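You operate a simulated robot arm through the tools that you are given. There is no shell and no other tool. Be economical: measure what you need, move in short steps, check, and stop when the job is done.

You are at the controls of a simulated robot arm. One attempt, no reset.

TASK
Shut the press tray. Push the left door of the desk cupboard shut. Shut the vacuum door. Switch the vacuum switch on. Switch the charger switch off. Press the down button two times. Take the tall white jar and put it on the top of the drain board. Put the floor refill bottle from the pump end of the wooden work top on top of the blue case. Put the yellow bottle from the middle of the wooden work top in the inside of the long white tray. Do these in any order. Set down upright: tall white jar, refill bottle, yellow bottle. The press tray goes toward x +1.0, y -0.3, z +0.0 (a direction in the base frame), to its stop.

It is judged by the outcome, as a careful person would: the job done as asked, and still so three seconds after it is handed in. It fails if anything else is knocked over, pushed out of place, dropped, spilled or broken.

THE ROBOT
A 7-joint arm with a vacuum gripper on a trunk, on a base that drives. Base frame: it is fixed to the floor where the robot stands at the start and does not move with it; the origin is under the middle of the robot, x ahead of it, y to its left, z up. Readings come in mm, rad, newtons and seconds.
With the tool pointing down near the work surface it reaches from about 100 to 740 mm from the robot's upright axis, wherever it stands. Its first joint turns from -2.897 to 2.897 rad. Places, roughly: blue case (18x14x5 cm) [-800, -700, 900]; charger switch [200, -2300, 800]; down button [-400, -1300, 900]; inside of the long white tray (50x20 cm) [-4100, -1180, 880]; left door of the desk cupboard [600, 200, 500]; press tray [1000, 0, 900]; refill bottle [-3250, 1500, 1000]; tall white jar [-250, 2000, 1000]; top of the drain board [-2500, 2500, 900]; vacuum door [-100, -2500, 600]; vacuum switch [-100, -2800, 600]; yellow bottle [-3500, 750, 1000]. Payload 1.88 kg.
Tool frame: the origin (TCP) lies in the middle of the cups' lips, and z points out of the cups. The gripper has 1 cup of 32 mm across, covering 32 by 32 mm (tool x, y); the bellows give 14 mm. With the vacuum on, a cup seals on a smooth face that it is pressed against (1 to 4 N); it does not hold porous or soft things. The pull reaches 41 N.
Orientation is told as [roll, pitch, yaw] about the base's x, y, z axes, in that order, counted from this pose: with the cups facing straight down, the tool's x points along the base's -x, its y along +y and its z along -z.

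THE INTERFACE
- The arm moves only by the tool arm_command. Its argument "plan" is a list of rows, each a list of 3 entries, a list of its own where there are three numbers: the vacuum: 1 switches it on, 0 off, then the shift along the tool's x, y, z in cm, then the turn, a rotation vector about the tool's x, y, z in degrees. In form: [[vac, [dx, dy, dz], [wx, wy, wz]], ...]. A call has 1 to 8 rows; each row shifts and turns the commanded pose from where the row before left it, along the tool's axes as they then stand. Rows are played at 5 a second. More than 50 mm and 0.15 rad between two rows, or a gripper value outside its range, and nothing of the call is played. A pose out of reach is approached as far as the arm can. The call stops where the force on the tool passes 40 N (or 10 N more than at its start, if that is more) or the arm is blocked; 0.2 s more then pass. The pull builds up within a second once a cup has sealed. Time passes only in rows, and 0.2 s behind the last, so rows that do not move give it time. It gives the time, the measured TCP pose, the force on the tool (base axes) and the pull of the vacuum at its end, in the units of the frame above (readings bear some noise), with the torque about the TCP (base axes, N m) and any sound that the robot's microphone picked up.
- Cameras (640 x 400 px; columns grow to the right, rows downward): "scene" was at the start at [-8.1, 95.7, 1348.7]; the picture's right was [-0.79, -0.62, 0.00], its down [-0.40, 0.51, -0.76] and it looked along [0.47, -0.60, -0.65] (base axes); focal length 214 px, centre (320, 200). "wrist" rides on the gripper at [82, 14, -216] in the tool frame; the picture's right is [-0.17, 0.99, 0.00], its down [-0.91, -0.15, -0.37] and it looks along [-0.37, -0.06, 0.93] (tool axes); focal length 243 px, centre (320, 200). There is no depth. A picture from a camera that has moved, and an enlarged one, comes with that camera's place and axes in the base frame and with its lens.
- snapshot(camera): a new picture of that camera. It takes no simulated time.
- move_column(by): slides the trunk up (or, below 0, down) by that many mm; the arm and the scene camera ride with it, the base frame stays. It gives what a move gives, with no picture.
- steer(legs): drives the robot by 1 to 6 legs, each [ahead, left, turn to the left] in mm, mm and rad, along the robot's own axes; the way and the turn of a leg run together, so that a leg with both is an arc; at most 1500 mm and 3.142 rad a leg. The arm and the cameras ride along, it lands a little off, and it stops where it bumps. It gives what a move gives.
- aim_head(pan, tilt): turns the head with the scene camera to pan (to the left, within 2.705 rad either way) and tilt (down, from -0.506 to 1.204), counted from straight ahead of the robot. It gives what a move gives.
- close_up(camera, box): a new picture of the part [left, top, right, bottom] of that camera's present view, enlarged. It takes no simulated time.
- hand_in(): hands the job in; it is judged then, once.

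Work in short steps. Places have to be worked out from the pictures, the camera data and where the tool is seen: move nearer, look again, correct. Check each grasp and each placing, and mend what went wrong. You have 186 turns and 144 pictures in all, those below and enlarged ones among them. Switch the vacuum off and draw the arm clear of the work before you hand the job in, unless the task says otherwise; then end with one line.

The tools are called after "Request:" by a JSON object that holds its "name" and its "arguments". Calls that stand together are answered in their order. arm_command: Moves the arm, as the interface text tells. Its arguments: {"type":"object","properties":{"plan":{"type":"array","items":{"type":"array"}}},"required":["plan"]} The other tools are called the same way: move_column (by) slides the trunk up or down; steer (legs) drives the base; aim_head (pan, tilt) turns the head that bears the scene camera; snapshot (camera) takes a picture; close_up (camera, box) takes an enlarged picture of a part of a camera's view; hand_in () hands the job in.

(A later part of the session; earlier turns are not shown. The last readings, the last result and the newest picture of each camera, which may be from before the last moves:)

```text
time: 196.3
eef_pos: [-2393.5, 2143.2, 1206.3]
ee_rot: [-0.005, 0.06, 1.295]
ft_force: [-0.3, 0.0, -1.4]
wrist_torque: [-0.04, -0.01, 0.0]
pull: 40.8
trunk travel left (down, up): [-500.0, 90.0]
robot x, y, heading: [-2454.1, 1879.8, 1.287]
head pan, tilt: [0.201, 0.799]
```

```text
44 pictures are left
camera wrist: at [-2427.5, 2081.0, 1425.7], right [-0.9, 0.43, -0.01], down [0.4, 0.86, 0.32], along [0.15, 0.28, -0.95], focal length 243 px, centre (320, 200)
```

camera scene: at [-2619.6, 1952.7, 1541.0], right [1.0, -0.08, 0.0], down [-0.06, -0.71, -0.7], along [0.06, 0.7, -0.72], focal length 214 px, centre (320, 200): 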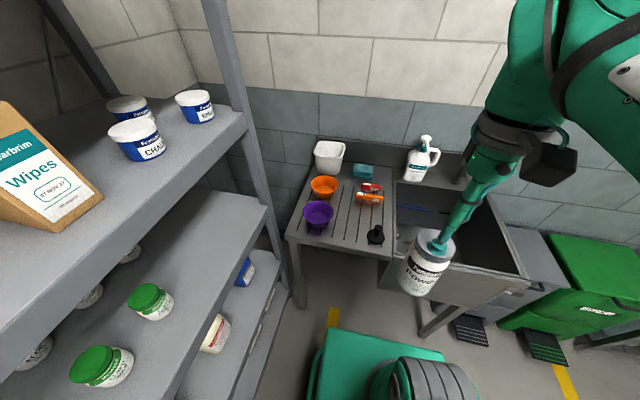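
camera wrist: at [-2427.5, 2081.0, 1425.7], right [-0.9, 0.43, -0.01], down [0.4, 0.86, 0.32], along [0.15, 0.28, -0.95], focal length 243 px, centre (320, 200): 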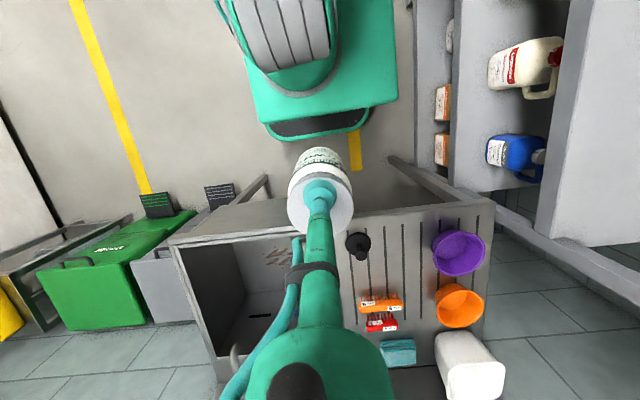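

Target on the board: about (-2470,2461), surface z≈845. I level the tool (it leans 3.4°) and carry the jar over the spot.

Request:
{"name": "arm_command", "arguments": {"plan": [[1, [0, 0, 0], [0, -3.4, 0]], [1, [-4.04, 2.34, 0], [0, 0, 0]], [1, [-4.04, 2.34, 0], [0, 0, 0]], [1, [-4.04, 2.34, 0], [0, 0, 0]], [1, [-4.04, 2.34, 0], [0, 0, 0]], [1, [-4.04, 2.34, 0], [0, 0, 0]], [1, [-4.04, 2.34, 0], [0, 0, 0]], [1, [-4.04, 2.34, 0], [0, 0, 0]]]}}

Request:
{"name": "arm_command", "arguments": {"plan": [[1, [0, 0, 4], [0, 0, 0]], [1, [0, 0, 4], [0, 0, 0]], [1, [0, 0, 0], [0, 0, 0]]]}}

Request:
{"name": "close_up", "arguments": {"camera": "scene", "box": [280, 130, 440, 270]}}

Request:
{"name": "close_up", "arguments": {"camera": "wrist", "box": [200, 80, 440, 280]}}

```text
time: 198.2
eef_pos: [-2474.0, 2460.4, 1202.5]
ee_rot: [-0.006, 0.001, 1.293]
ft_force: [0.1, 1.3, -2.2]
wrist_torque: [-0.04, 0.04, 0.0]
pull: 40.1
trunk travel left (down, up): [-500.0, 90.0]
robot x, y, heading: [-2449.0, 1885.9, 1.285]
head pan, tilt: [0.201, 0.799]
```

```text
time: 198.9
eef_pos: [-2474.5, 2459.3, 1124.0]
ee_rot: [-0.005, 0.002, 1.295]
ft_force: [-0.3, 0.2, -2.4]
wrist_torque: [0.01, 0.02, -0.02]
pull: 40.8
trunk travel left (down, up): [-500.0, 90.0]
robot x, y, heading: [-2451.9, 1885.2, 1.284]
head pan, tilt: [0.201, 0.799]
```

```text
2.86 times, centred on (360, 200) of scene
camera zoom: at [-2619.6, 1952.9, 1540.9], right [1.0, -0.08, 0.0], down [-0.06, -0.71, -0.7], along [0.06, 0.69, -0.72], focal length 613 px, centre (206, 200)
```

zoom: 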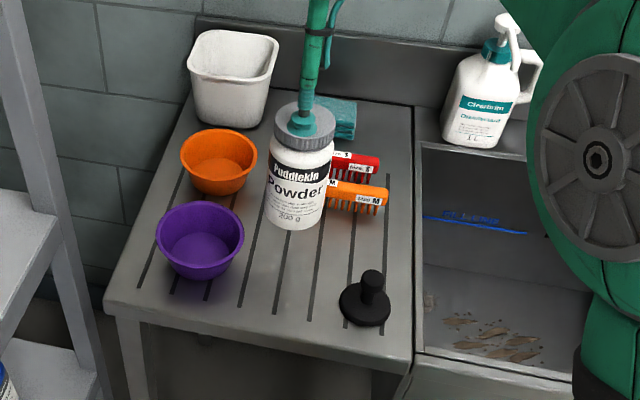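

```text
2.00 times, centred on (320, 180) of wrist
camera zoom: at [-2510.8, 2385.9, 1338.8], right [-0.9, 0.43, 0.0], down [0.4, 0.84, 0.37], along [0.16, 0.34, -0.93], focal length 485 px, centre (320, 240)
```

zoom: 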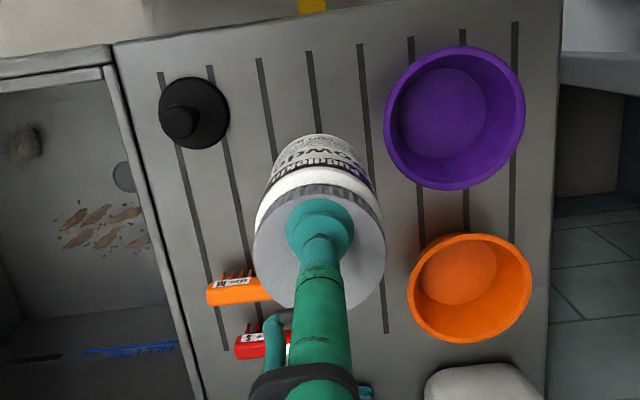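

The jar will land clear of the cup, plug and combs. I lower in small steps watching the force.

Request:
{"name": "arm_command", "arguments": {"plan": [[1, [0, 0, 4], [0, 0, 0]], [1, [0, 0, 2], [0, 0, 0]], [1, [0, 0, 1], [0, 0, 0]]]}}

Request:
{"name": "arm_command", "arguments": {"plan": [[1, [0, 0, 0.8], [0, 0, 0]], [1, [0, 0, 0], [0, 0, 0]]]}}

Request:
{"name": "arm_command", "arguments": {"plan": [[1, [0, 0, 0.8], [0, 0, 0]], [1, [0, 0, 0], [0, 0, 0]]]}}

Request:
{"name": "close_up", "arguments": {"camera": "scene", "box": [280, 130, 440, 270]}}

```text
time: 199.8
eef_pos: [-2471.2, 2459.5, 1052.6]
ee_rot: [-0.005, 0.002, 1.293]
ft_force: [0.1, 0.5, -1.9]
wrist_torque: [-0.03, 0.01, -0.03]
pull: 40.5
trunk travel left (down, up): [-500.0, 90.0]
robot x, y, heading: [-2450.8, 1890.7, 1.29]
head pan, tilt: [0.201, 0.799]
```

```text
time: 200.3
eef_pos: [-2472.1, 2458.3, 1044.4]
ee_rot: [-0.004, 0.003, 1.293]
ft_force: [0.8, -0.5, -1.7]
wrist_torque: [-0.01, 0.0, 0.04]
pull: 40.2
trunk travel left (down, up): [-500.0, 90.0]
robot x, y, heading: [-2455.2, 1883.4, 1.289]
head pan, tilt: [0.201, 0.799]
```

```text
time: 200.9
eef_pos: [-2471.8, 2458.8, 1039.7]
ee_rot: [-0.004, 0.002, 1.294]
ft_force: [0.8, 0.2, -2.6]
wrist_torque: [0.0, 0.01, 0.02]
pull: 41.6
trunk travel left (down, up): [-500.0, 90.0]
robot x, y, heading: [-2453.2, 1891.3, 1.288]
head pan, tilt: [0.201, 0.799]
```

```text
2.86 times, centred on (360, 200) of scene
camera zoom: at [-2619.6, 1952.8, 1540.9], right [1.0, -0.08, 0.0], down [-0.06, -0.71, -0.7], along [0.06, 0.69, -0.72], focal length 613 px, centre (206, 200)
```

zoom: 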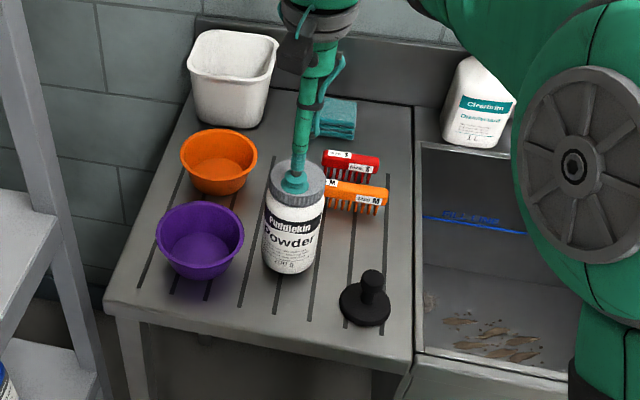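

Close, but still hanging. A few more small steps.

Request:
{"name": "arm_command", "arguments": {"plan": [[1, [0, 0, 0.6], [0, 0, 0]], [1, [0, 0, 0.6], [0, 0, 0]], [1, [0, 0, 0], [0, 0, 0]]]}}

Request:
{"name": "arm_command", "arguments": {"plan": [[1, [0, 0, 0.6], [0, 0, 0]], [1, [0, 0, 0], [0, 0, 0]]]}}

Request:
{"name": "arm_command", "arguments": {"plan": [[1, [0, 0, 0.6], [0, 0, 0]], [1, [0, 0, 0], [0, 0, 0]]]}}

```text
time: 201.8
eef_pos: [-2473.0, 2458.7, 1026.3]
ee_rot: [-0.004, 0.001, 1.292]
ft_force: [0.7, 0.5, -2.2]
wrist_torque: [-0.06, 0.03, -0.01]
pull: 40.8
trunk travel left (down, up): [-500.0, 90.0]
robot x, y, heading: [-2453.7, 1885.2, 1.29]
head pan, tilt: [0.201, 0.799]
```

```text
time: 202.3
eef_pos: [-2472.1, 2459.2, 1024.2]
ee_rot: [-0.002, -0.003, 1.292]
ft_force: [0.2, -6.6, 23.1]
wrist_torque: [0.05, -0.01, -0.06]
pull: 41.0
trunk travel left (down, up): [-500.0, 90.0]
robot x, y, heading: [-2455.2, 1888.6, 1.291]
head pan, tilt: [0.201, 0.799]
```

```text
time: 202.9
eef_pos: [-2472.2, 2459.2, 1018.5]
ee_rot: [-0.003, -0.001, 1.293]
ft_force: [0.4, -4.7, 30.1]
wrist_torque: [0.21, 0.1, -0.07]
pull: 40.8
trunk travel left (down, up): [-500.0, 90.0]
robot x, y, heading: [-2450.9, 1886.3, 1.286]
head pan, tilt: [0.201, 0.799]
```

It is on the board. I ease the pressure, switch off the vacuum, wait and lift clear.

Request:
{"name": "arm_command", "arguments": {"plan": [[1, [0, 0, -0.8], [0, 0, 0]], [0, [0, 0, 0], [0, 0, 0]], [0, [0, 0, 0], [0, 0, 0]], [0, [0, 0, 0], [0, 0, 0]], [0, [0, 0, 0], [0, 0, 0]], [0, [0, 0, -1], [0, 0, 0]], [0, [0, 0, -3], [0, 0, 0]], [0, [0, 0, -4], [0, 0, 0]]]}}

Request:
{"name": "close_up", "arguments": {"camera": "scene", "box": [280, 130, 440, 270]}}

```text
time: 204.8
eef_pos: [-2473.8, 2459.5, 1103.0]
ee_rot: [-0.006, 0.003, 1.292]
ft_force: [0.2, 0.4, -1.3]
wrist_torque: [-0.02, 0.03, 0.0]
pull: 0.0
trunk travel left (down, up): [-500.0, 90.0]
robot x, y, heading: [-2449.8, 1888.3, 1.291]
head pan, tilt: [0.201, 0.799]
```

```text
2.86 times, centred on (360, 200) of scene
camera zoom: at [-2619.6, 1952.7, 1540.9], right [1.0, -0.08, 0.0], down [-0.06, -0.71, -0.7], along [0.06, 0.69, -0.72], focal length 613 px, centre (206, 200)
```

zoom: 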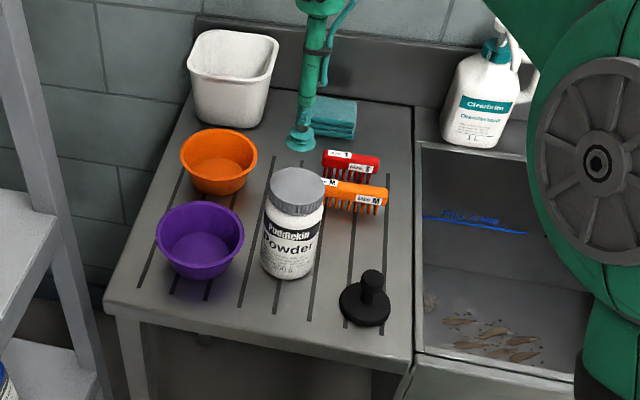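

Jar stands upright on the drain board. I lift, draw the arm in, back away and turn to face the work bench.

Request:
{"name": "arm_command", "arguments": {"plan": [[0, [0, 0, -4.5], [0, 0, 0]], [0, [0, 0, -4.5], [0, 0, 0]], [0, [4.5, -1.2, -1], [0, 0, 0]], [0, [4.5, -1.2, 0], [0, 0, 0]], [0, [4.5, -1.2, 0], [0, 0, 0]], [0, [4.5, -1.2, 0], [0, 0, 0]], [0, [4.5, -1.2, 0], [0, 0, 0]], [0, [4.5, -1.2, 0], [0, 0, 0]]]}}

Request:
{"name": "steer", "arguments": {"legs": [[-700, -100, 0], [0, 0, 1.571]]}}

Request:
{"name": "aim_head", "arguments": {"pan": 0.3, "tilt": 0.5}}

Request:
{"name": "snapshot", "arguments": {"camera": "scene"}}

```text
time: 206.6
eef_pos: [-2479.2, 2180.3, 1204.7]
ee_rot: [-0.004, 0.001, 1.292]
ft_force: [0.2, 0.3, -0.4]
wrist_torque: [-0.04, 0.02, 0.04]
pull: 0.0
trunk travel left (down, up): [-500.0, 90.0]
robot x, y, heading: [-2454.8, 1885.3, 1.29]
head pan, tilt: [0.201, 0.799]
```

```text
time: 214.3
eef_pos: [-2849.5, 1158.9, 1204.7]
ee_rot: [-0.005, 0.001, 2.862]
ft_force: [-0.8, 0.7, -1.0]
wrist_torque: [0.01, 0.0, 0.01]
pull: 0.1
trunk travel left (down, up): [-500.0, 90.0]
robot x, y, heading: [-2550.5, 1184.3, 2.854]
head pan, tilt: [0.201, 0.799]
```

```text
time: 215.1
eef_pos: [-2848.2, 1159.1, 1204.4]
ee_rot: [-0.005, 0.002, 2.861]
ft_force: [-0.4, -0.5, -0.2]
wrist_torque: [-0.01, 0.02, -0.01]
pull: 0.1
trunk travel left (down, up): [-500.0, 90.0]
robot x, y, heading: [-2554.0, 1187.5, 2.861]
head pan, tilt: [0.3, 0.499]
```

```text
39 pictures are left
camera scene: at [-2634.8, 1008.5, 1566.8], right [-0.02, 1.0, 0.0], down [0.48, 0.01, -0.88], along [-0.88, -0.01, -0.48], focal length 214 px, centre (320, 200)
```

scene: 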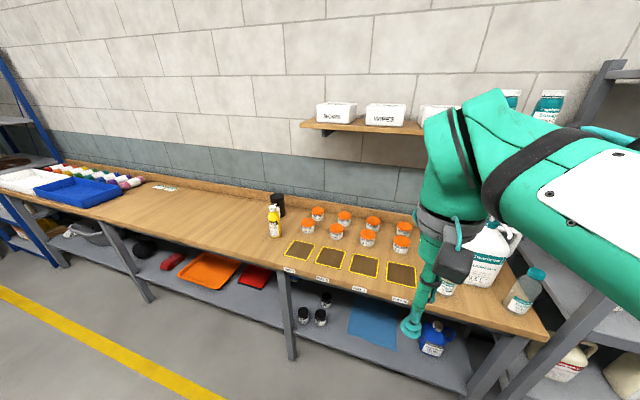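

Request:
{"name": "close_up", "arguments": {"camera": "scene", "box": [400, 200, 560, 320]}}

Request:
{"name": "close_up", "arguments": {"camera": "scene", "box": [240, 180, 340, 260]}}

```text
3.33 times, centred on (480, 260) of scene
camera zoom: at [-2634.8, 1008.5, 1566.8], right [-0.02, 1.0, 0.0], down [0.48, 0.01, -0.88], along [-0.88, -0.01, -0.48], focal length 715 px, centre (-213, 0)
```

zoom: 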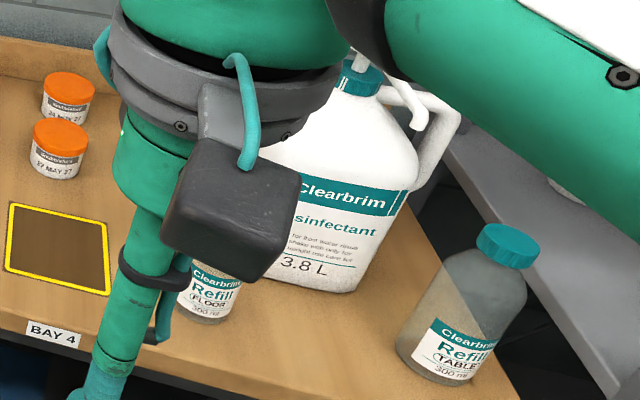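

```text
5.00 times, centred on (290, 220) of scene
camera zoom: at [-2634.8, 1008.5, 1566.8], right [-0.02, 1.0, 0.0], down [0.48, 0.01, -0.88], along [-0.88, -0.01, -0.48], focal length 1072 px, centre (470, 100)
```

zoom: 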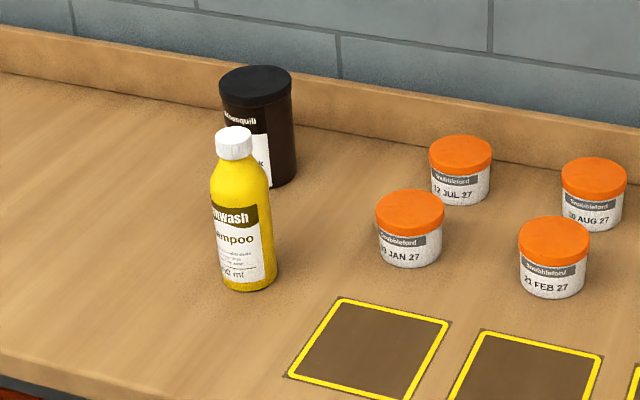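

The floor refill is the small "Refill FLOOR" bottle behind the gripper; the other small one says TABLE. I start with the yellow bottle, near (-3470,780), and drive in front of it.

Request:
{"name": "steer", "arguments": {"legs": [[0, 640, 0], [170, 0, 0]]}}

Request:
{"name": "aim_head", "arguments": {"pan": 0.1, "tilt": 0.65}}

Request:
{"name": "close_up", "arguments": {"camera": "scene", "box": [200, 130, 440, 280]}}

Request:
{"name": "snapshot", "arguments": {"camera": "wrist"}}

```text
time: 219.7
eef_pos: [-3192.5, 594.2, 1204.5]
ee_rot: [-0.004, 0.002, 2.863]
ft_force: [0.8, 1.1, 0.7]
wrist_torque: [-0.01, -0.01, -0.01]
pull: 0.0
trunk travel left (down, up): [-500.0, 90.0]
robot x, y, heading: [-2895.4, 621.0, 2.859]
head pan, tilt: [0.3, 0.499]
```

```text
time: 220.4
eef_pos: [-3192.2, 593.3, 1204.9]
ee_rot: [-0.005, 0.001, 2.865]
ft_force: [-0.1, 0.2, 0.9]
wrist_torque: [0.01, -0.01, -0.01]
pull: 0.0
trunk travel left (down, up): [-500.0, 90.0]
robot x, y, heading: [-2897.1, 621.7, 2.858]
head pan, tilt: [0.099, 0.649]
```

```text
2.67 times, centred on (320, 205) of scene
camera zoom: at [-2971.5, 460.5, 1553.6], right [0.18, 0.98, 0.0], down [0.59, -0.11, -0.8], along [-0.78, 0.14, -0.6], focal length 572 px, centre (320, 187)
```

zoom: 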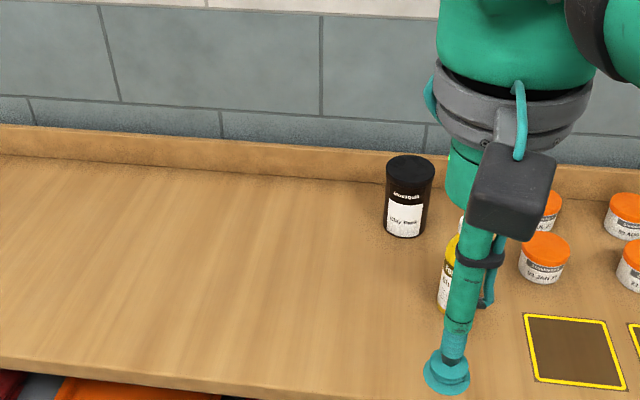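

```text
35 pictures are left
camera wrist: at [-3118.1, 556.8, 1419.8], right [-0.43, -0.9, 0.0], down [-0.84, 0.4, 0.37], along [-0.34, 0.16, -0.93], focal length 243 px, centre (320, 200)
```

wrist: 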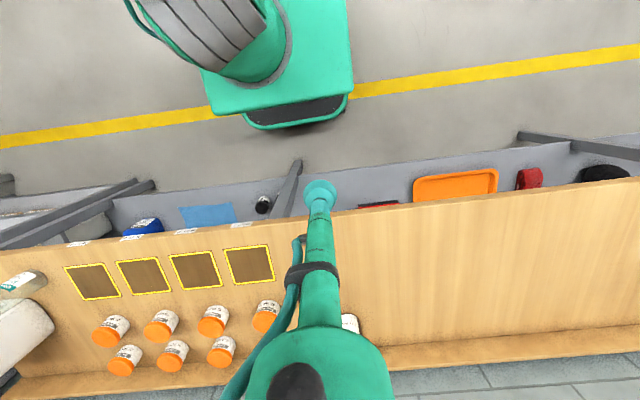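

The bottle is hidden behind the tool. I move the arm 130 mm aside to see it.

Request:
{"name": "arm_command", "arguments": {"plan": [[0, [0, 4.5, 0], [0, 0, 0]], [0, [0, 4.5, 0], [0, 0, 0]], [0, [0, 4.5, 0], [0, 0, 0]], [0, [0, 0, 0], [0, 0, 0]]]}}

Request:
{"name": "close_up", "arguments": {"camera": "scene", "box": [310, 190, 438, 270]}}

Request:
{"name": "close_up", "arguments": {"camera": "wrist", "box": [200, 180, 360, 340]}}

```text
time: 221.4
eef_pos: [-3230.2, 463.3, 1204.2]
ee_rot: [-0.006, 0.001, 2.864]
ft_force: [-0.5, 0.3, -0.2]
wrist_torque: [0.0, -0.01, 0.01]
pull: 0.1
trunk travel left (down, up): [-500.0, 90.0]
robot x, y, heading: [-2896.6, 617.9, 2.856]
head pan, tilt: [0.099, 0.649]
```

```text
5.00 times, centred on (374, 230) of scene
camera zoom: at [-2971.7, 460.2, 1553.5], right [0.18, 0.98, 0.0], down [0.59, -0.11, -0.8], along [-0.78, 0.14, -0.6], focal length 1072 px, centre (50, 50)
```

zoom: 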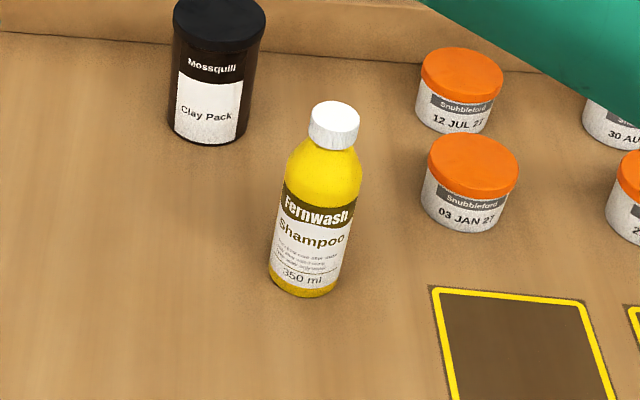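

```text
2.50 times, centred on (280, 260) of wrist
camera zoom: at [-3155.3, 426.2, 1419.1], right [-0.43, -0.9, 0.0], down [-0.84, 0.4, 0.37], along [-0.34, 0.16, -0.93], focal length 606 px, centre (420, 50)
```

zoom: 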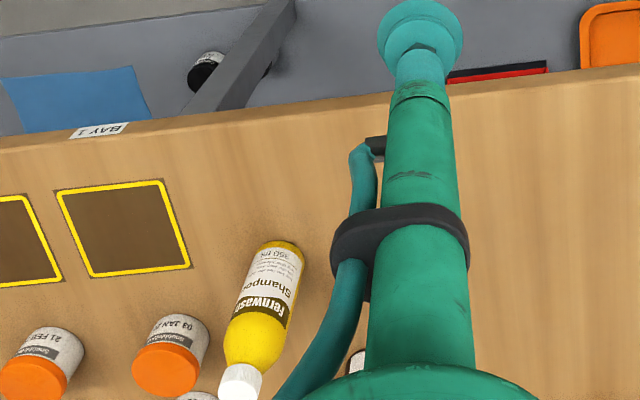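

Cap near (-3510,770,~1045). I move almost above it at z≈1155 and refine from the wrist camera.

Request:
{"name": "arm_command", "arguments": {"plan": [[0, [-4.15, -2.5, 0.6], [0, 0, 0]], [0, [-4.15, -2.5, 0.6], [0, 0, 0]], [0, [-4.15, -2.5, 0.6], [0, 0, 0]], [0, [-4.15, -2.5, 0.6], [0, 0, 0]], [0, [-4.15, -2.5, 0.6], [0, 0, 0]], [0, [-4.15, -2.5, 0.6], [0, 0, 0]], [0, [-4.15, -2.5, 0.6], [0, 0, 0]], [0, [-4.15, -2.5, 0.6], [0, 0, 0]]]}}

Request:
{"name": "close_up", "arguments": {"camera": "wrist", "box": [220, 100, 420, 225]}}

Request:
{"name": "close_up", "arguments": {"camera": "scene", "box": [310, 150, 438, 250]}}

```text
time: 223.2
eef_pos: [-3494.3, 746.5, 1156.3]
ee_rot: [-0.008, 0.004, 2.863]
ft_force: [-1.1, -0.9, -0.7]
wrist_torque: [0.05, -0.01, -0.03]
pull: 0.0
trunk travel left (down, up): [-500.0, 90.0]
robot x, y, heading: [-2896.3, 623.0, 2.858]
head pan, tilt: [0.099, 0.649]
```

```text
3.20 times, centred on (320, 162) of wrist
camera zoom: at [-3419.3, 711.0, 1371.5], right [-0.43, -0.9, -0.01], down [-0.84, 0.4, 0.37], along [-0.33, 0.16, -0.93], focal length 776 px, centre (320, 320)
```

zoom: 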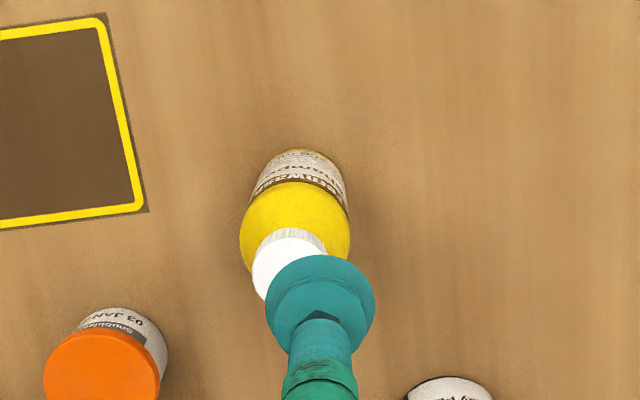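

```text
4.00 times, centred on (374, 200) of scene
camera zoom: at [-2971.9, 460.6, 1553.5], right [0.18, 0.98, 0.0], down [0.59, -0.11, -0.8], along [-0.78, 0.14, -0.6], focal length 858 px, centre (104, 200)
```

zoom: 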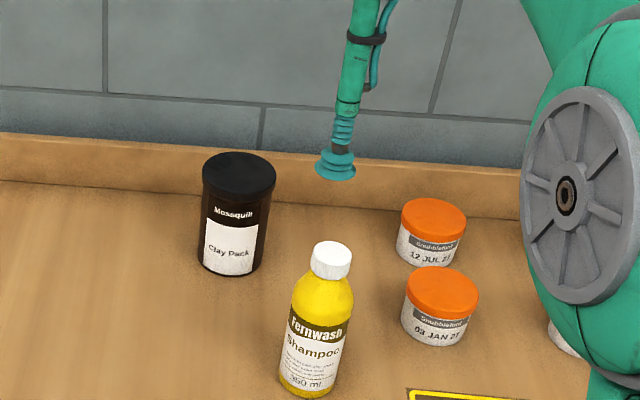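

Cap fix: (-3505,766,1053). I centre over it and lower to 20 mm above for a final check, since the cap is barely wider than the cup.

Request:
{"name": "arm_command", "arguments": {"plan": [[0, [-1.64, -1.6, 0], [0, 0, 0]], [0, [0, 0, 4], [0, 0, 0]], [0, [0, 0, 4], [0, 0, 0]], [0, [0, 0, 0.3], [0, 0, 0]], [0, [0, 0, 0], [0, 0, 0]]]}}

Request:
{"name": "close_up", "arguments": {"camera": "wrist", "box": [272, 160, 368, 220]}}

Request:
{"name": "close_up", "arguments": {"camera": "scene", "box": [342, 180, 406, 230]}}

```text
time: 224.4
eef_pos: [-3504.7, 766.8, 1072.9]
ee_rot: [-0.005, 0.001, 2.864]
ft_force: [-0.4, 0.4, -0.1]
wrist_torque: [0.0, 0.04, -0.01]
pull: 0.1
trunk travel left (down, up): [-500.0, 90.0]
robot x, y, heading: [-2898.0, 621.7, 2.858]
head pan, tilt: [0.099, 0.649]
```

```text
6.67 times, centred on (320, 190) of wrist
camera zoom: at [-3430.5, 730.7, 1288.3], right [-0.43, -0.9, 0.0], down [-0.84, 0.4, 0.37], along [-0.34, 0.16, -0.93], focal length 1618 px, centre (320, 267)
```

zoom: 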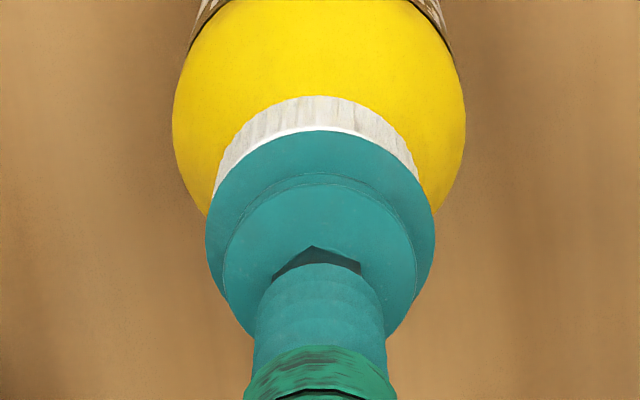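

```text
8.00 times, centred on (374, 205) of scene
camera zoom: at [-2971.6, 460.6, 1553.5], right [0.18, 0.98, 0.0], down [0.59, -0.11, -0.8], along [-0.78, 0.14, -0.6], focal length 1716 px, centre (-112, 160)
```

zoom: 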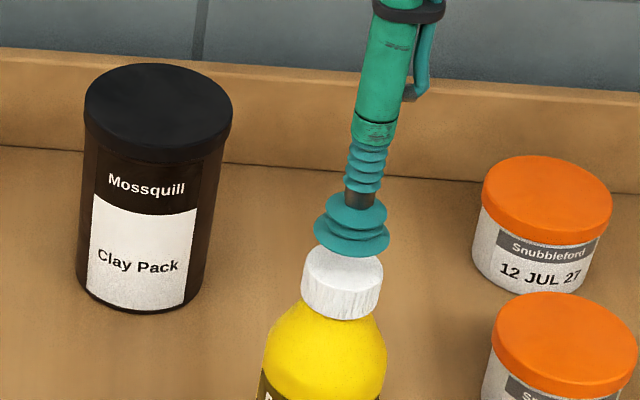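

The cup needs about 4.5 mm more forward. I correct and lower with the vacuum on.

Request:
{"name": "arm_command", "arguments": {"plan": [[1, [-0.45, -0.05, 0.5], [0, 0, 0]], [1, [0, 0, 0.7], [0, 0, 0]], [1, [0, 0, 0.5], [0, 0, 0]], [1, [0, 0, 0.5], [0, 0, 0]], [1, [0, 0, 0.4], [0, 0, 0]], [1, [0, 0, 0], [0, 0, 0]], [1, [0, 0, 0], [0, 0, 0]]]}}

```text
time: 226.0
eef_pos: [-3508.6, 770.1, 1048.8]
ee_rot: [-0.005, 0.001, 2.864]
ft_force: [0.5, 0.8, 8.0]
wrist_torque: [-0.02, 0.07, -0.06]
pull: 41.4
trunk travel left (down, up): [-500.0, 90.0]
robot x, y, heading: [-2898.9, 619.8, 2.858]
head pan, tilt: [0.099, 0.649]
```

Sealed (41 N). I lift it and draw it back.

Request:
{"name": "arm_command", "arguments": {"plan": [[1, [0, 0, -2], [0, 0, 0]], [1, [0, 0, -4.5], [0, 0, 0]], [1, [0, 0, -4.5], [0, 0, 0]], [1, [0, 0, -4.5], [0, 0, 0]], [1, [4, 0, 0], [0, 0, 0]], [1, [4, 0, 0], [0, 0, 0]], [1, [4, 0, 0], [0, 0, 0]], [1, [4, 0, 0], [0, 0, 0]]]}}

Request:
{"name": "arm_command", "arguments": {"plan": [[1, [4, 0, 0], [0, 0, 0]], [1, [4, 0, 0], [0, 0, 0]], [1, [0, 0, 0], [0, 0, 0]]]}}

Request:
{"name": "steer", "arguments": {"legs": [[-60, 0, 0], [0, 1350, 0]]}}

Request:
{"name": "aim_head", "arguments": {"pan": 0.5, "tilt": 0.6}}

Request:
{"name": "snapshot", "arguments": {"camera": "scene"}}

```text
time: 227.8
eef_pos: [-3354.5, 724.2, 1202.6]
ee_rot: [-0.004, 0.001, 2.863]
ft_force: [-0.9, 0.0, -3.4]
wrist_torque: [0.0, -0.03, 0.0]
pull: 40.3
trunk travel left (down, up): [-500.0, 90.0]
robot x, y, heading: [-2901.1, 621.5, 2.858]
head pan, tilt: [0.099, 0.649]
```

```text
time: 228.6
eef_pos: [-3278.4, 702.3, 1202.7]
ee_rot: [-0.006, 0.001, 2.863]
ft_force: [0.0, 0.0, -3.4]
wrist_torque: [0.01, 0.07, -0.01]
pull: 41.1
trunk travel left (down, up): [-500.0, 90.0]
robot x, y, heading: [-2900.3, 624.6, 2.856]
head pan, tilt: [0.099, 0.649]
```

```text
time: 236.0
eef_pos: [-3595.4, -620.6, 1203.5]
ee_rot: [-0.004, 0.002, 2.87]
ft_force: [0.1, 0.8, -3.8]
wrist_torque: [-0.01, 0.03, 0.0]
pull: 40.3
trunk travel left (down, up): [-500.0, 90.0]
robot x, y, heading: [-3216.7, -703.3, 2.863]
head pan, tilt: [0.099, 0.649]
```

```text
time: 236.9
eef_pos: [-3596.1, -621.8, 1203.8]
ee_rot: [-0.004, -0.001, 2.868]
ft_force: [-0.1, -0.2, -3.8]
wrist_torque: [0.01, 0.01, 0.01]
pull: 41.2
trunk travel left (down, up): [-500.0, 90.0]
robot x, y, heading: [-3214.8, -701.5, 2.866]
head pan, tilt: [0.499, 0.6]
```

```text
28 pictures are left
camera scene: at [-3288.4, -895.8, 1557.8], right [-0.22, 0.98, 0.0], down [0.55, 0.12, -0.82], along [-0.81, -0.18, -0.57], focal length 214 px, centre (320, 200)
```

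scene: 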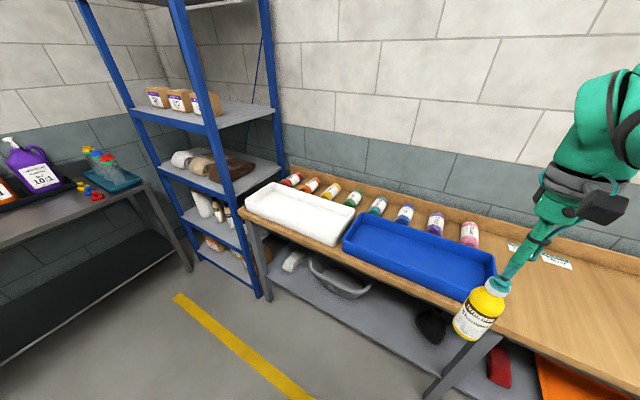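

The long white tray's inside centre is about (-4140,-1193), next to a blue one. I drive on left to stand before it.

Request:
{"name": "steer", "arguments": {"legs": [[0, 610, 0], [115, 0, 0]]}}

Request:
{"name": "aim_head", "arguments": {"pan": 0.35, "tilt": 0.8}}

Request:
{"name": "snapshot", "arguments": {"camera": "scene"}}

Request:
{"name": "snapshot", "arguments": {"camera": "wrist"}}

```text
time: 241.1
eef_pos: [-3874.5, -1174.5, 1202.9]
ee_rot: [-0.005, 0.004, 2.868]
ft_force: [-0.2, -0.3, -2.8]
wrist_torque: [0.0, -0.03, 0.04]
pull: 40.7
trunk travel left (down, up): [-500.0, 90.0]
robot x, y, heading: [-3492.1, -1253.9, 2.861]
head pan, tilt: [0.499, 0.6]
```

```text
time: 241.8
eef_pos: [-3874.9, -1175.3, 1201.6]
ee_rot: [-0.005, 0.005, 2.869]
ft_force: [0.4, -0.3, -3.6]
wrist_torque: [0.0, -0.01, 0.01]
pull: 40.7
trunk travel left (down, up): [-500.0, 90.0]
robot x, y, heading: [-3496.1, -1254.6, 2.864]
head pan, tilt: [0.351, 0.799]
```

```text
27 pictures are left
camera scene: at [-3561.6, -1436.5, 1541.0], right [-0.07, 1.0, 0.0], down [0.71, 0.05, -0.7], along [-0.7, -0.05, -0.72], focal length 214 px, centre (320, 200)
```

scene: 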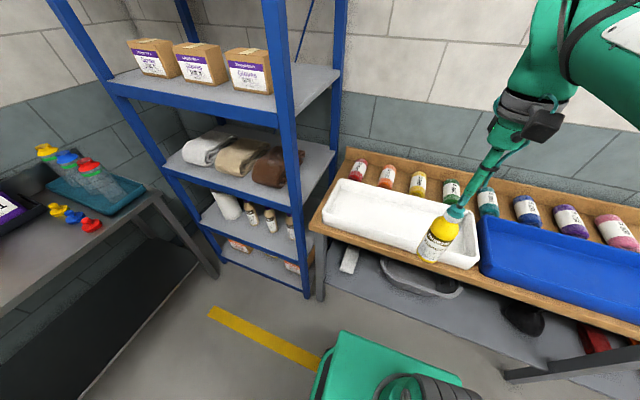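

```text
26 pictures are left
camera wrist: at [-3800.8, -1210.9, 1418.0], right [-0.43, -0.9, -0.01], down [-0.84, 0.39, 0.37], along [-0.34, 0.16, -0.93], focal length 243 px, centre (320, 200)
```

wrist: 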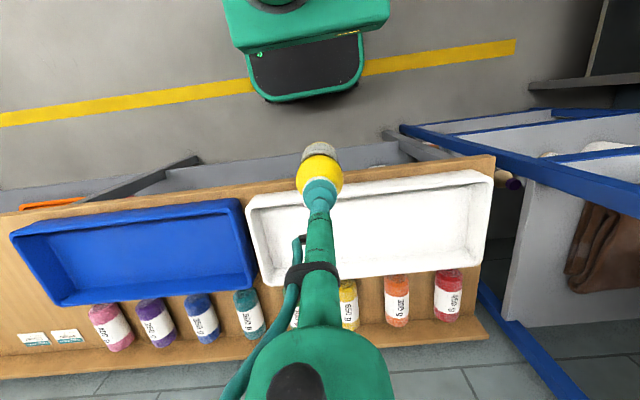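

The bottle is short of the tray by about 220 mm forward and 70 mm left. I move it over the tray's middle and lower most of the way.

Request:
{"name": "arm_command", "arguments": {"plan": [[1, [-4.4, 1.36, 0], [0, 0, 0]], [1, [-4.4, 1.36, 0], [0, 0, 0]], [1, [-4.4, 1.36, 0], [0, 0, 0]], [1, [-4.4, 1.36, 0], [0, 0, 0]], [1, [-4.4, 1.36, 0], [0, 0, 0]], [1, [0, 0, 4], [0, 0, 0]], [1, [0, 0, 4], [0, 0, 0]], [1, [0, 0, 2], [0, 0, 0]]]}}

Request:
{"name": "close_up", "arguments": {"camera": "scene", "box": [310, 140, 500, 280]}}

```text
time: 243.6
eef_pos: [-4105.5, -1179.7, 1100.9]
ee_rot: [-0.004, 0.003, 2.868]
ft_force: [0.1, 1.3, -4.0]
wrist_torque: [0.05, -0.04, 0.0]
pull: 40.8
trunk travel left (down, up): [-500.0, 90.0]
robot x, y, heading: [-3493.3, -1254.8, 2.86]
head pan, tilt: [0.351, 0.799]
```

```text
2.86 times, centred on (405, 210) of scene
camera zoom: at [-3562.1, -1436.4, 1540.9], right [-0.07, 1.0, 0.0], down [0.72, 0.05, -0.7], along [-0.7, -0.05, -0.72], focal length 613 px, centre (77, 171)
```

zoom: 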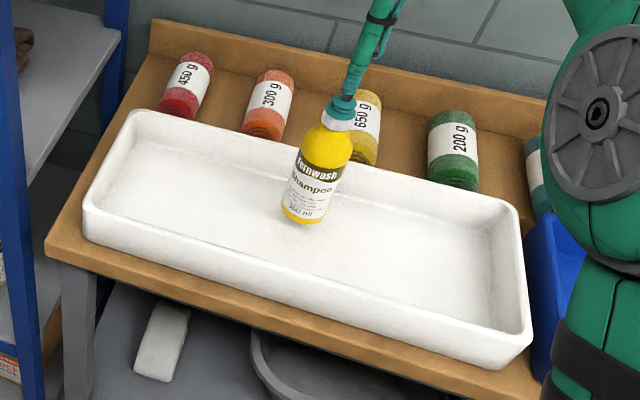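

It will land in the middle of the tray. I lower in small steps.

Request:
{"name": "arm_command", "arguments": {"plan": [[1, [0, 0, 2.5], [0, 0, 0]], [1, [0, 0, 1], [0, 0, 0]], [1, [0, 0, 0], [0, 0, 0]]]}}

Request:
{"name": "arm_command", "arguments": {"plan": [[1, [0, 0, 0.6], [0, 0, 0]], [1, [0, 0, 0], [0, 0, 0]]]}}

Request:
{"name": "arm_command", "arguments": {"plan": [[1, [0, 0, 0.5], [0, 0, 0]], [1, [0, 0, 0], [0, 0, 0]]]}}

```text
time: 244.4
eef_pos: [-4104.5, -1180.6, 1066.3]
ee_rot: [-0.006, 0.001, 2.869]
ft_force: [-0.5, 0.7, -4.3]
wrist_torque: [0.0, 0.01, 0.0]
pull: 40.2
trunk travel left (down, up): [-500.0, 90.0]
robot x, y, heading: [-3490.2, -1255.5, 2.862]
head pan, tilt: [0.351, 0.799]
```

```text
time: 245.0
eef_pos: [-4104.5, -1180.7, 1060.7]
ee_rot: [-0.004, 0.005, 2.867]
ft_force: [-0.1, 0.2, -3.2]
wrist_torque: [0.03, 0.02, -0.02]
pull: 40.5
trunk travel left (down, up): [-500.0, 90.0]
robot x, y, heading: [-3491.3, -1253.2, 2.866]
head pan, tilt: [0.351, 0.799]
```

```text
time: 245.6
eef_pos: [-4104.4, -1179.3, 1057.6]
ee_rot: [-0.003, 0.0, 2.868]
ft_force: [1.2, -0.3, 6.5]
wrist_torque: [-0.03, 0.05, 0.0]
pull: 40.8
trunk travel left (down, up): [-500.0, 90.0]
robot x, y, heading: [-3497.1, -1259.4, 2.865]
head pan, tilt: [0.351, 0.799]
```

Contact at 6.5 N. Vacuum off, wait, lift away.

Request:
{"name": "arm_command", "arguments": {"plan": [[0, [0, 0, 0], [0, 0, 0]], [0, [0, 0, 0], [0, 0, 0]], [0, [0, 0, 0], [0, 0, 0]], [0, [0, 0, 0], [0, 0, 0]], [0, [0, 0, -1], [0, 0, 0]], [0, [0, 0, -3], [0, 0, 0]], [0, [0, 0, -4.5], [0, 0, 0]], [0, [0, 0, -4], [0, 0, 0]]]}}

Request:
{"name": "arm_command", "arguments": {"plan": [[0, [4.5, -1, 0], [0, 0, 0]], [0, [4.5, -1, 0], [0, 0, 0]], [0, [4.5, -1, 0], [0, 0, 0]], [0, [4.5, -1, 0], [0, 0, 0]], [0, [4.5, -1, 0], [0, 0, 0]], [0, [4.5, -1, 0], [0, 0, 0]], [0, [4.5, -1, 0], [0, 0, 0]]]}}

Request:
{"name": "close_up", "arguments": {"camera": "scene", "box": [310, 140, 500, 280]}}

```text
time: 247.4
eef_pos: [-4103.1, -1181.7, 1179.6]
ee_rot: [-0.005, 0.003, 2.868]
ft_force: [0.7, 0.8, 0.1]
wrist_torque: [-0.02, 0.0, 0.01]
pull: 0.1
trunk travel left (down, up): [-500.0, 90.0]
robot x, y, heading: [-3491.6, -1255.8, 2.867]
head pan, tilt: [0.351, 0.799]
```

```text
time: 249.0
eef_pos: [-3783.1, -1199.8, 1181.0]
ee_rot: [-0.005, 0.003, 2.866]
ft_force: [-1.5, -0.1, -0.1]
wrist_torque: [-0.01, -0.02, 0.02]
pull: 0.0
trunk travel left (down, up): [-500.0, 90.0]
robot x, y, heading: [-3496.3, -1257.8, 2.867]
head pan, tilt: [0.351, 0.799]
```

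```text
2.86 times, centred on (405, 210) of scene
camera zoom: at [-3561.4, -1436.5, 1540.9], right [-0.07, 1.0, 0.0], down [0.72, 0.05, -0.7], along [-0.7, -0.05, -0.72], focal length 613 px, centre (77, 171)
```

zoom: 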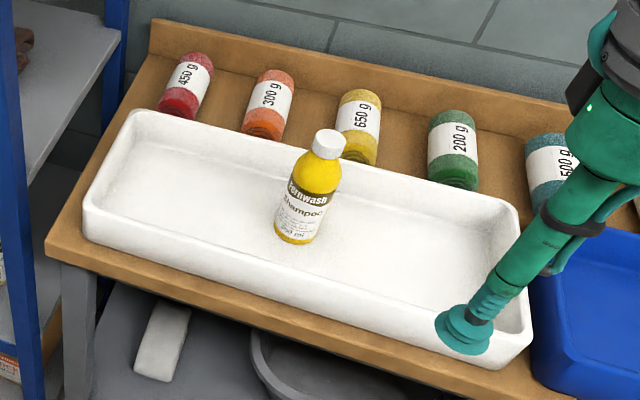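

Yellow bottle stands upright in the white tray. Now back along the bench for the FLOOR refill bottle, near (-3180,1475).

Request:
{"name": "steer", "arguments": {"legs": [[-70, 0, 0], [0, -1350, 0], [0, -1310, 0]]}}

Request:
{"name": "aim_head", "arguments": {"pan": -0.1, "tilt": 0.7}}

Request:
{"name": "snapshot", "arguments": {"camera": "scene"}}

Request:
{"name": "snapshot", "arguments": {"camera": "wrist"}}

```text
time: 262.5
eef_pos: [-2990.9, 1323.0, 1181.2]
ee_rot: [-0.007, 0.004, 2.869]
ft_force: [-0.6, 0.2, -0.9]
wrist_torque: [0.02, -0.01, 0.01]
pull: 0.1
trunk travel left (down, up): [-500.0, 90.0]
robot x, y, heading: [-2702.2, 1269.4, 2.864]
head pan, tilt: [0.351, 0.799]
```

```text
time: 263.4
eef_pos: [-2991.7, 1324.6, 1181.9]
ee_rot: [-0.004, 0.003, 2.871]
ft_force: [0.4, -0.5, -0.4]
wrist_torque: [-0.02, -0.02, 0.0]
pull: 0.0
trunk travel left (down, up): [-500.0, 90.0]
robot x, y, heading: [-2700.8, 1271.4, 2.86]
head pan, tilt: [-0.099, 0.7]
```

```text
23 pictures are left
camera scene: at [-2767.8, 1124.5, 1549.2], right [0.37, 0.93, 0.0], down [0.6, -0.24, -0.76], along [-0.71, 0.28, -0.64], focal length 214 px, centre (320, 200)
```

scene: 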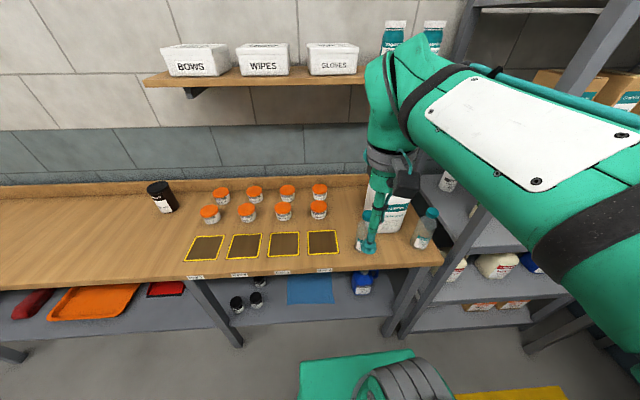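

```text
22 pictures are left
camera wrist: at [-2917.3, 1288.4, 1395.9], right [-0.42, -0.91, -0.01], down [-0.84, 0.39, 0.37], along [-0.34, 0.16, -0.93], focal length 243 px, centre (320, 200)
```

wrist: 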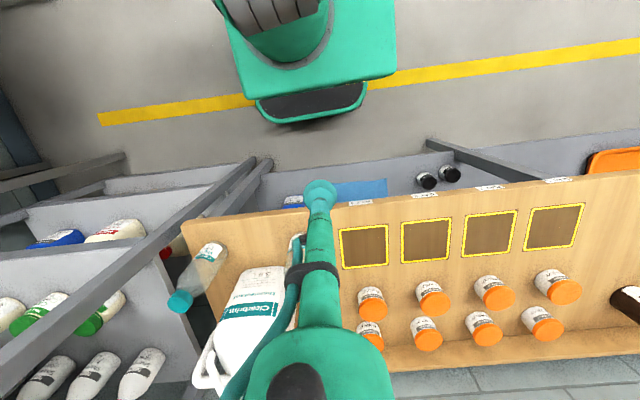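

The FLOOR bottle hides behind the tool again. I shift the arm 160 mm to the left.

Request:
{"name": "arm_command", "arguments": {"plan": [[0, [0, 4.5, 0], [0, 0, 0]], [0, [0, 4.5, 0], [0, 0, 0]], [0, [0, 4.5, 0], [0, 0, 0]], [0, [0, 3, 0], [0, 0, 0]]]}}

Request:
{"name": "close_up", "arguments": {"camera": "scene", "box": [320, 180, 448, 270]}}

Request:
{"name": "close_up", "arguments": {"camera": "wrist", "box": [130, 180, 330, 380]}}

```text
time: 264.4
eef_pos: [-3035.6, 1166.1, 1179.8]
ee_rot: [-0.004, 0.003, 2.869]
ft_force: [0.0, -0.4, -0.2]
wrist_torque: [0.01, -0.03, -0.03]
pull: 0.0
trunk travel left (down, up): [-500.0, 90.0]
robot x, y, heading: [-2703.5, 1271.1, 2.866]
head pan, tilt: [-0.099, 0.7]
```

```text
4.44 times, centred on (384, 225) of scene
camera zoom: at [-2767.9, 1124.5, 1549.2], right [0.37, 0.93, 0.0], down [0.6, -0.24, -0.76], along [-0.71, 0.28, -0.64], focal length 953 px, centre (36, 89)
```

zoom: 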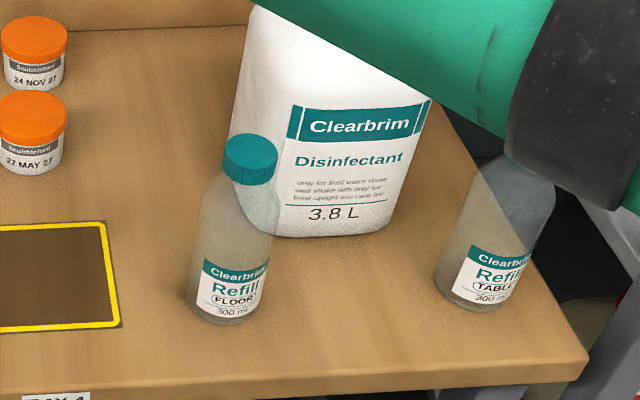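

```text
2.00 times, centred on (230, 280) of wrist
camera zoom: at [-2962.1, 1128.7, 1395.3], right [-0.42, -0.91, -0.01], down [-0.84, 0.39, 0.37], along [-0.34, 0.16, -0.93], focal length 485 px, centre (500, 40)
```

zoom: 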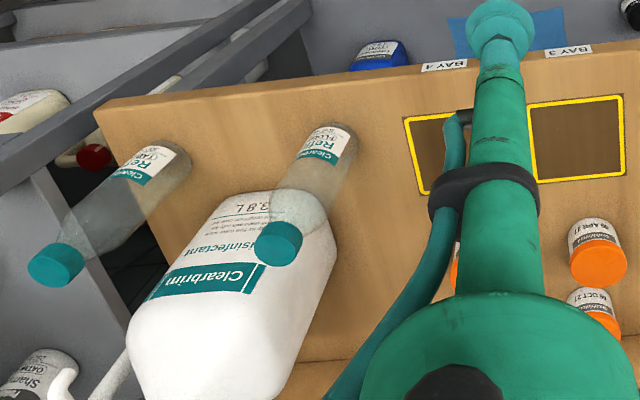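

The FLOOR cap is near (-3202,1474,1040), about 11 cm clear of the jug. I move nearly above it and refine.

Request:
{"name": "arm_command", "arguments": {"plan": [[0, [-2.95, -2.85, 0.5], [0, 0, 0]], [0, [-2.95, -2.85, 0.5], [0, 0, 0]], [0, [-2.95, -2.85, 0.5], [0, 0, 0]], [0, [-2.95, -2.85, 0.5], [0, 0, 0]], [0, [-2.95, -2.85, 0.5], [0, 0, 0]], [0, [-2.95, -2.85, 0.5], [0, 0, 0]], [0, [-2.95, -2.85, 0.5], [0, 0, 0]], [0, [-2.95, -2.85, 0.5], [0, 0, 0]]]}}

Request:
{"name": "close_up", "arguments": {"camera": "wrist", "box": [220, 100, 420, 225]}}

Request:
{"name": "close_up", "arguments": {"camera": "scene", "box": [320, 160, 448, 250]}}

```text
time: 266.2
eef_pos: [-3202.2, 1451.5, 1139.3]
ee_rot: [-0.005, 0.003, 2.87]
ft_force: [0.6, 1.1, -0.1]
wrist_torque: [0.01, -0.02, 0.02]
pull: 0.1
trunk travel left (down, up): [-500.0, 90.0]
robot x, y, heading: [-2699.7, 1268.0, 2.867]
head pan, tilt: [-0.099, 0.7]
```

```text
3.20 times, centred on (320, 162) of wrist
camera zoom: at [-3127.7, 1414.1, 1354.4], right [-0.42, -0.91, -0.01], down [-0.84, 0.39, 0.37], along [-0.34, 0.16, -0.93], focal length 776 px, centre (320, 320)
```

zoom: 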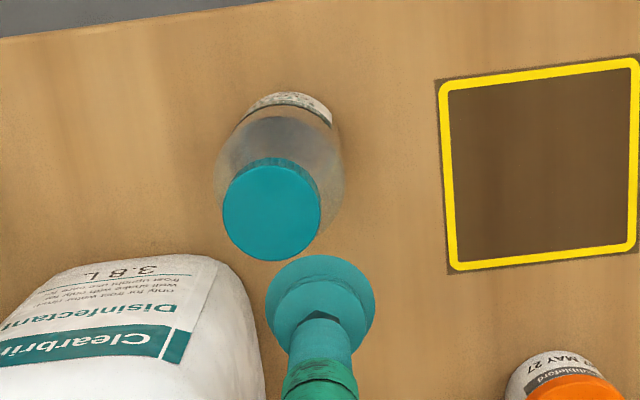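

```text
4.44 times, centred on (384, 205) of scene
camera zoom: at [-2767.9, 1124.7, 1549.2], right [0.37, 0.93, 0.0], down [0.6, -0.24, -0.76], along [-0.71, 0.28, -0.64], focal length 953 px, centre (36, 178)
```

zoom: 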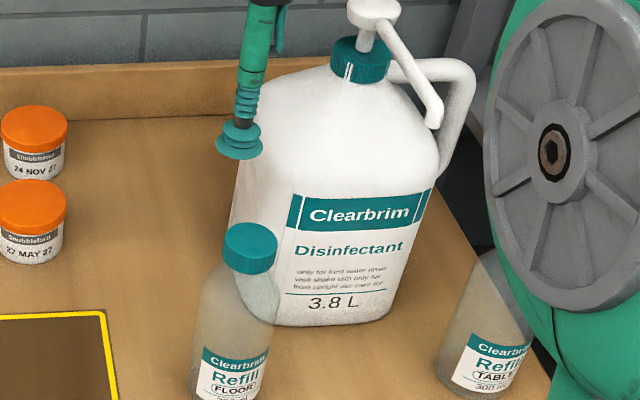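

Cap fix: (-3187,1463,1058), 37 mm wide. I centre and lower to 20 mm above for a check.

Request:
{"name": "arm_command", "arguments": {"plan": [[0, [1.11, -1.55, 0], [0, 0, 0]], [0, [0, 0, 4], [0, 0, 0]], [0, [0, 0, 2], [0, 0, 0]], [0, [0, 0, 0], [0, 0, 0]]]}}

Request:
{"name": "close_up", "arguments": {"camera": "wrist", "box": [272, 160, 368, 220]}}

```text
time: 267.2
eef_pos: [-3187.0, 1460.4, 1080.7]
ee_rot: [-0.005, 0.001, 2.868]
ft_force: [-0.4, 0.0, 0.8]
wrist_torque: [0.0, 0.0, -0.03]
pull: 0.2
trunk travel left (down, up): [-500.0, 90.0]
robot x, y, heading: [-2700.8, 1270.7, 2.868]
head pan, tilt: [-0.099, 0.7]
```

```text
6.67 times, centred on (320, 190) of wrist
camera zoom: at [-3112.3, 1425.3, 1295.5], right [-0.42, -0.91, -0.01], down [-0.84, 0.39, 0.37], along [-0.34, 0.16, -0.93], focal length 1618 px, centre (320, 267)
```

zoom: 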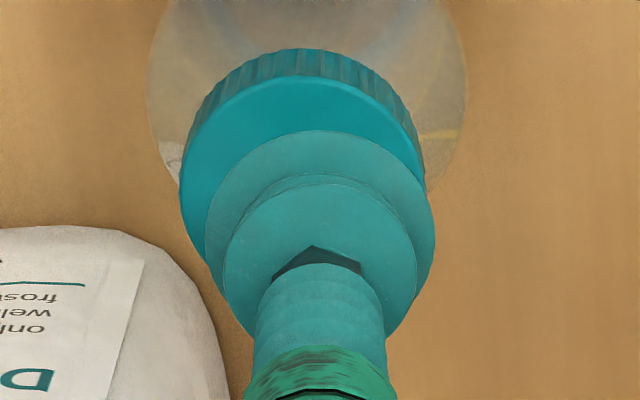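

Tiny correction (2–3 mm), then down with the vacuum on.

Request:
{"name": "arm_command", "arguments": {"plan": [[1, [-0.2, -0.27, 1], [0, 0, 0]], [1, [0, 0, 0.8], [0, 0, 0]], [1, [0, 0, 0.5], [0, 0, 0]], [1, [0, 0, 0.4], [0, 0, 0]], [1, [0, 0, 0.3], [0, 0, 0]], [1, [0, 0, 0], [0, 0, 0]], [1, [0, 0, 0], [0, 0, 0]]]}}

```text
time: 268.8
eef_pos: [-3187.7, 1464.4, 1051.8]
ee_rot: [-0.006, 0.0, 2.872]
ft_force: [0.3, 0.3, 21.7]
wrist_torque: [-0.04, 0.0, 0.01]
pull: 41.1
trunk travel left (down, up): [-500.0, 90.0]
robot x, y, heading: [-2700.7, 1269.8, 2.865]
head pan, tilt: [-0.099, 0.7]
```

Sealed. I lift straight up and draw back away from the jug.

Request:
{"name": "arm_command", "arguments": {"plan": [[1, [0, 0, -1.5], [0, 0, 0]], [1, [0, 0, -4], [0, 0, 0]], [1, [0, 0, -4.5], [0, 0, 0]], [1, [0, 0, -4.5], [0, 0, 0]], [1, [4, 1, 0], [0, 0, 0]], [1, [4, 1, 0], [0, 0, 0]], [1, [4, 1, 0], [0, 0, 0]], [1, [4, 1, 0], [0, 0, 0]]]}}

Request:
{"name": "arm_command", "arguments": {"plan": [[1, [4, 1, 0], [0, 0, 0]], [1, [4, 1, 0], [0, 0, 0]], [1, [0, 0, 0], [0, 0, 0]]]}}

Request:
{"name": "snapshot", "arguments": {"camera": "scene"}}

```text
time: 270.6
eef_pos: [-3043.2, 1382.6, 1195.4]
ee_rot: [-0.004, 0.003, 2.87]
ft_force: [-0.8, 0.3, -1.2]
wrist_torque: [-0.05, -0.01, -0.01]
pull: 40.1
trunk travel left (down, up): [-500.0, 90.0]
robot x, y, heading: [-2702.1, 1271.9, 2.866]
head pan, tilt: [-0.099, 0.7]
```

```text
time: 271.4
eef_pos: [-2972.9, 1341.7, 1195.6]
ee_rot: [-0.005, 0.004, 2.87]
ft_force: [0.1, 0.6, -0.1]
wrist_torque: [-0.03, 0.06, 0.0]
pull: 40.7
trunk travel left (down, up): [-500.0, 90.0]
robot x, y, heading: [-2698.5, 1268.4, 2.866]
head pan, tilt: [-0.099, 0.7]
```

```text
16 pictures are left
camera scene: at [-2767.4, 1124.5, 1549.2], right [0.37, 0.93, 0.0], down [0.6, -0.24, -0.77], along [-0.71, 0.28, -0.64], focal length 214 px, centre (320, 200)
```

scene: 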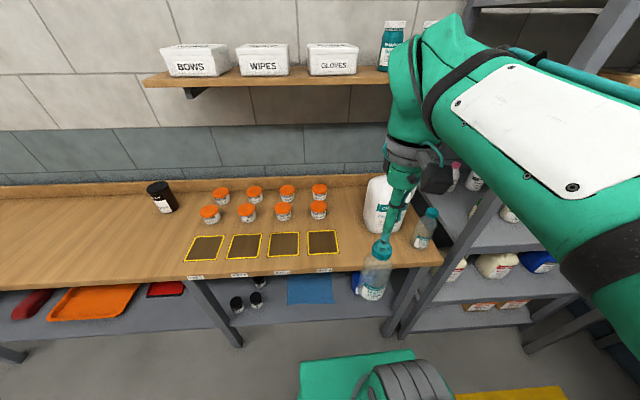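

Bottle held. I drive backward through the van's doorway, keeping this facing, first lining up with its middle.

Request:
{"name": "steer", "arguments": {"legs": [[0, 0, -0.015], [-100, 0, 0], [0, 125, 0], [-1200, 0, 0]]}}

```text
time: 279.4
eef_pos: [-1771.4, 856.2, 1195.5]
ee_rot: [-0.005, 0.004, 2.857]
ft_force: [-0.1, 0.5, 0.3]
wrist_torque: [-0.01, 0.02, 0.01]
pull: 40.5
trunk travel left (down, up): [-500.0, 90.0]
robot x, y, heading: [-1501.5, 779.9, 2.858]
head pan, tilt: [-0.099, 0.7]
```

On line. I lower the trunk for the doorway as before and back through.

Request:
{"name": "move_column", "arguments": {"by": -150}}

Request:
{"name": "steer", "arguments": {"legs": [[-1450, 0, 0], [-300, 0, 0]]}}

Request:
{"name": "move_column", "arguments": {"by": 200}}

```text
time: 281.1
eef_pos: [-1772.6, 857.0, 1044.7]
ee_rot: [-0.004, 0.016, 2.857]
ft_force: [-1.4, 0.3, -0.8]
wrist_torque: [-0.01, 0.0, 0.03]
pull: 41.1
trunk travel left (down, up): [-350.0, 240.0]
robot x, y, heading: [-1499.5, 782.4, 2.85]
head pan, tilt: [-0.099, 0.7]
```

```text
time: 290.0
eef_pos: [-90.8, 360.2, 1044.3]
ee_rot: [-0.006, 0.016, 2.863]
ft_force: [-1.4, 0.1, 0.0]
wrist_torque: [-0.02, 0.02, 0.03]
pull: 40.6
trunk travel left (down, up): [-350.0, 240.0]
robot x, y, heading: [181.8, 288.3, 2.857]
head pan, tilt: [-0.099, 0.7]
```

```text
time: 292.2
eef_pos: [-89.7, 359.1, 1242.9]
ee_rot: [-0.005, 0.014, 2.862]
ft_force: [-0.7, 0.6, -0.6]
wrist_torque: [-0.01, 0.03, -0.01]
pull: 40.5
trunk travel left (down, up): [-550.0, 40.0]
robot x, y, heading: [179.1, 283.9, 2.854]
head pan, tilt: [-0.099, 0.7]
```

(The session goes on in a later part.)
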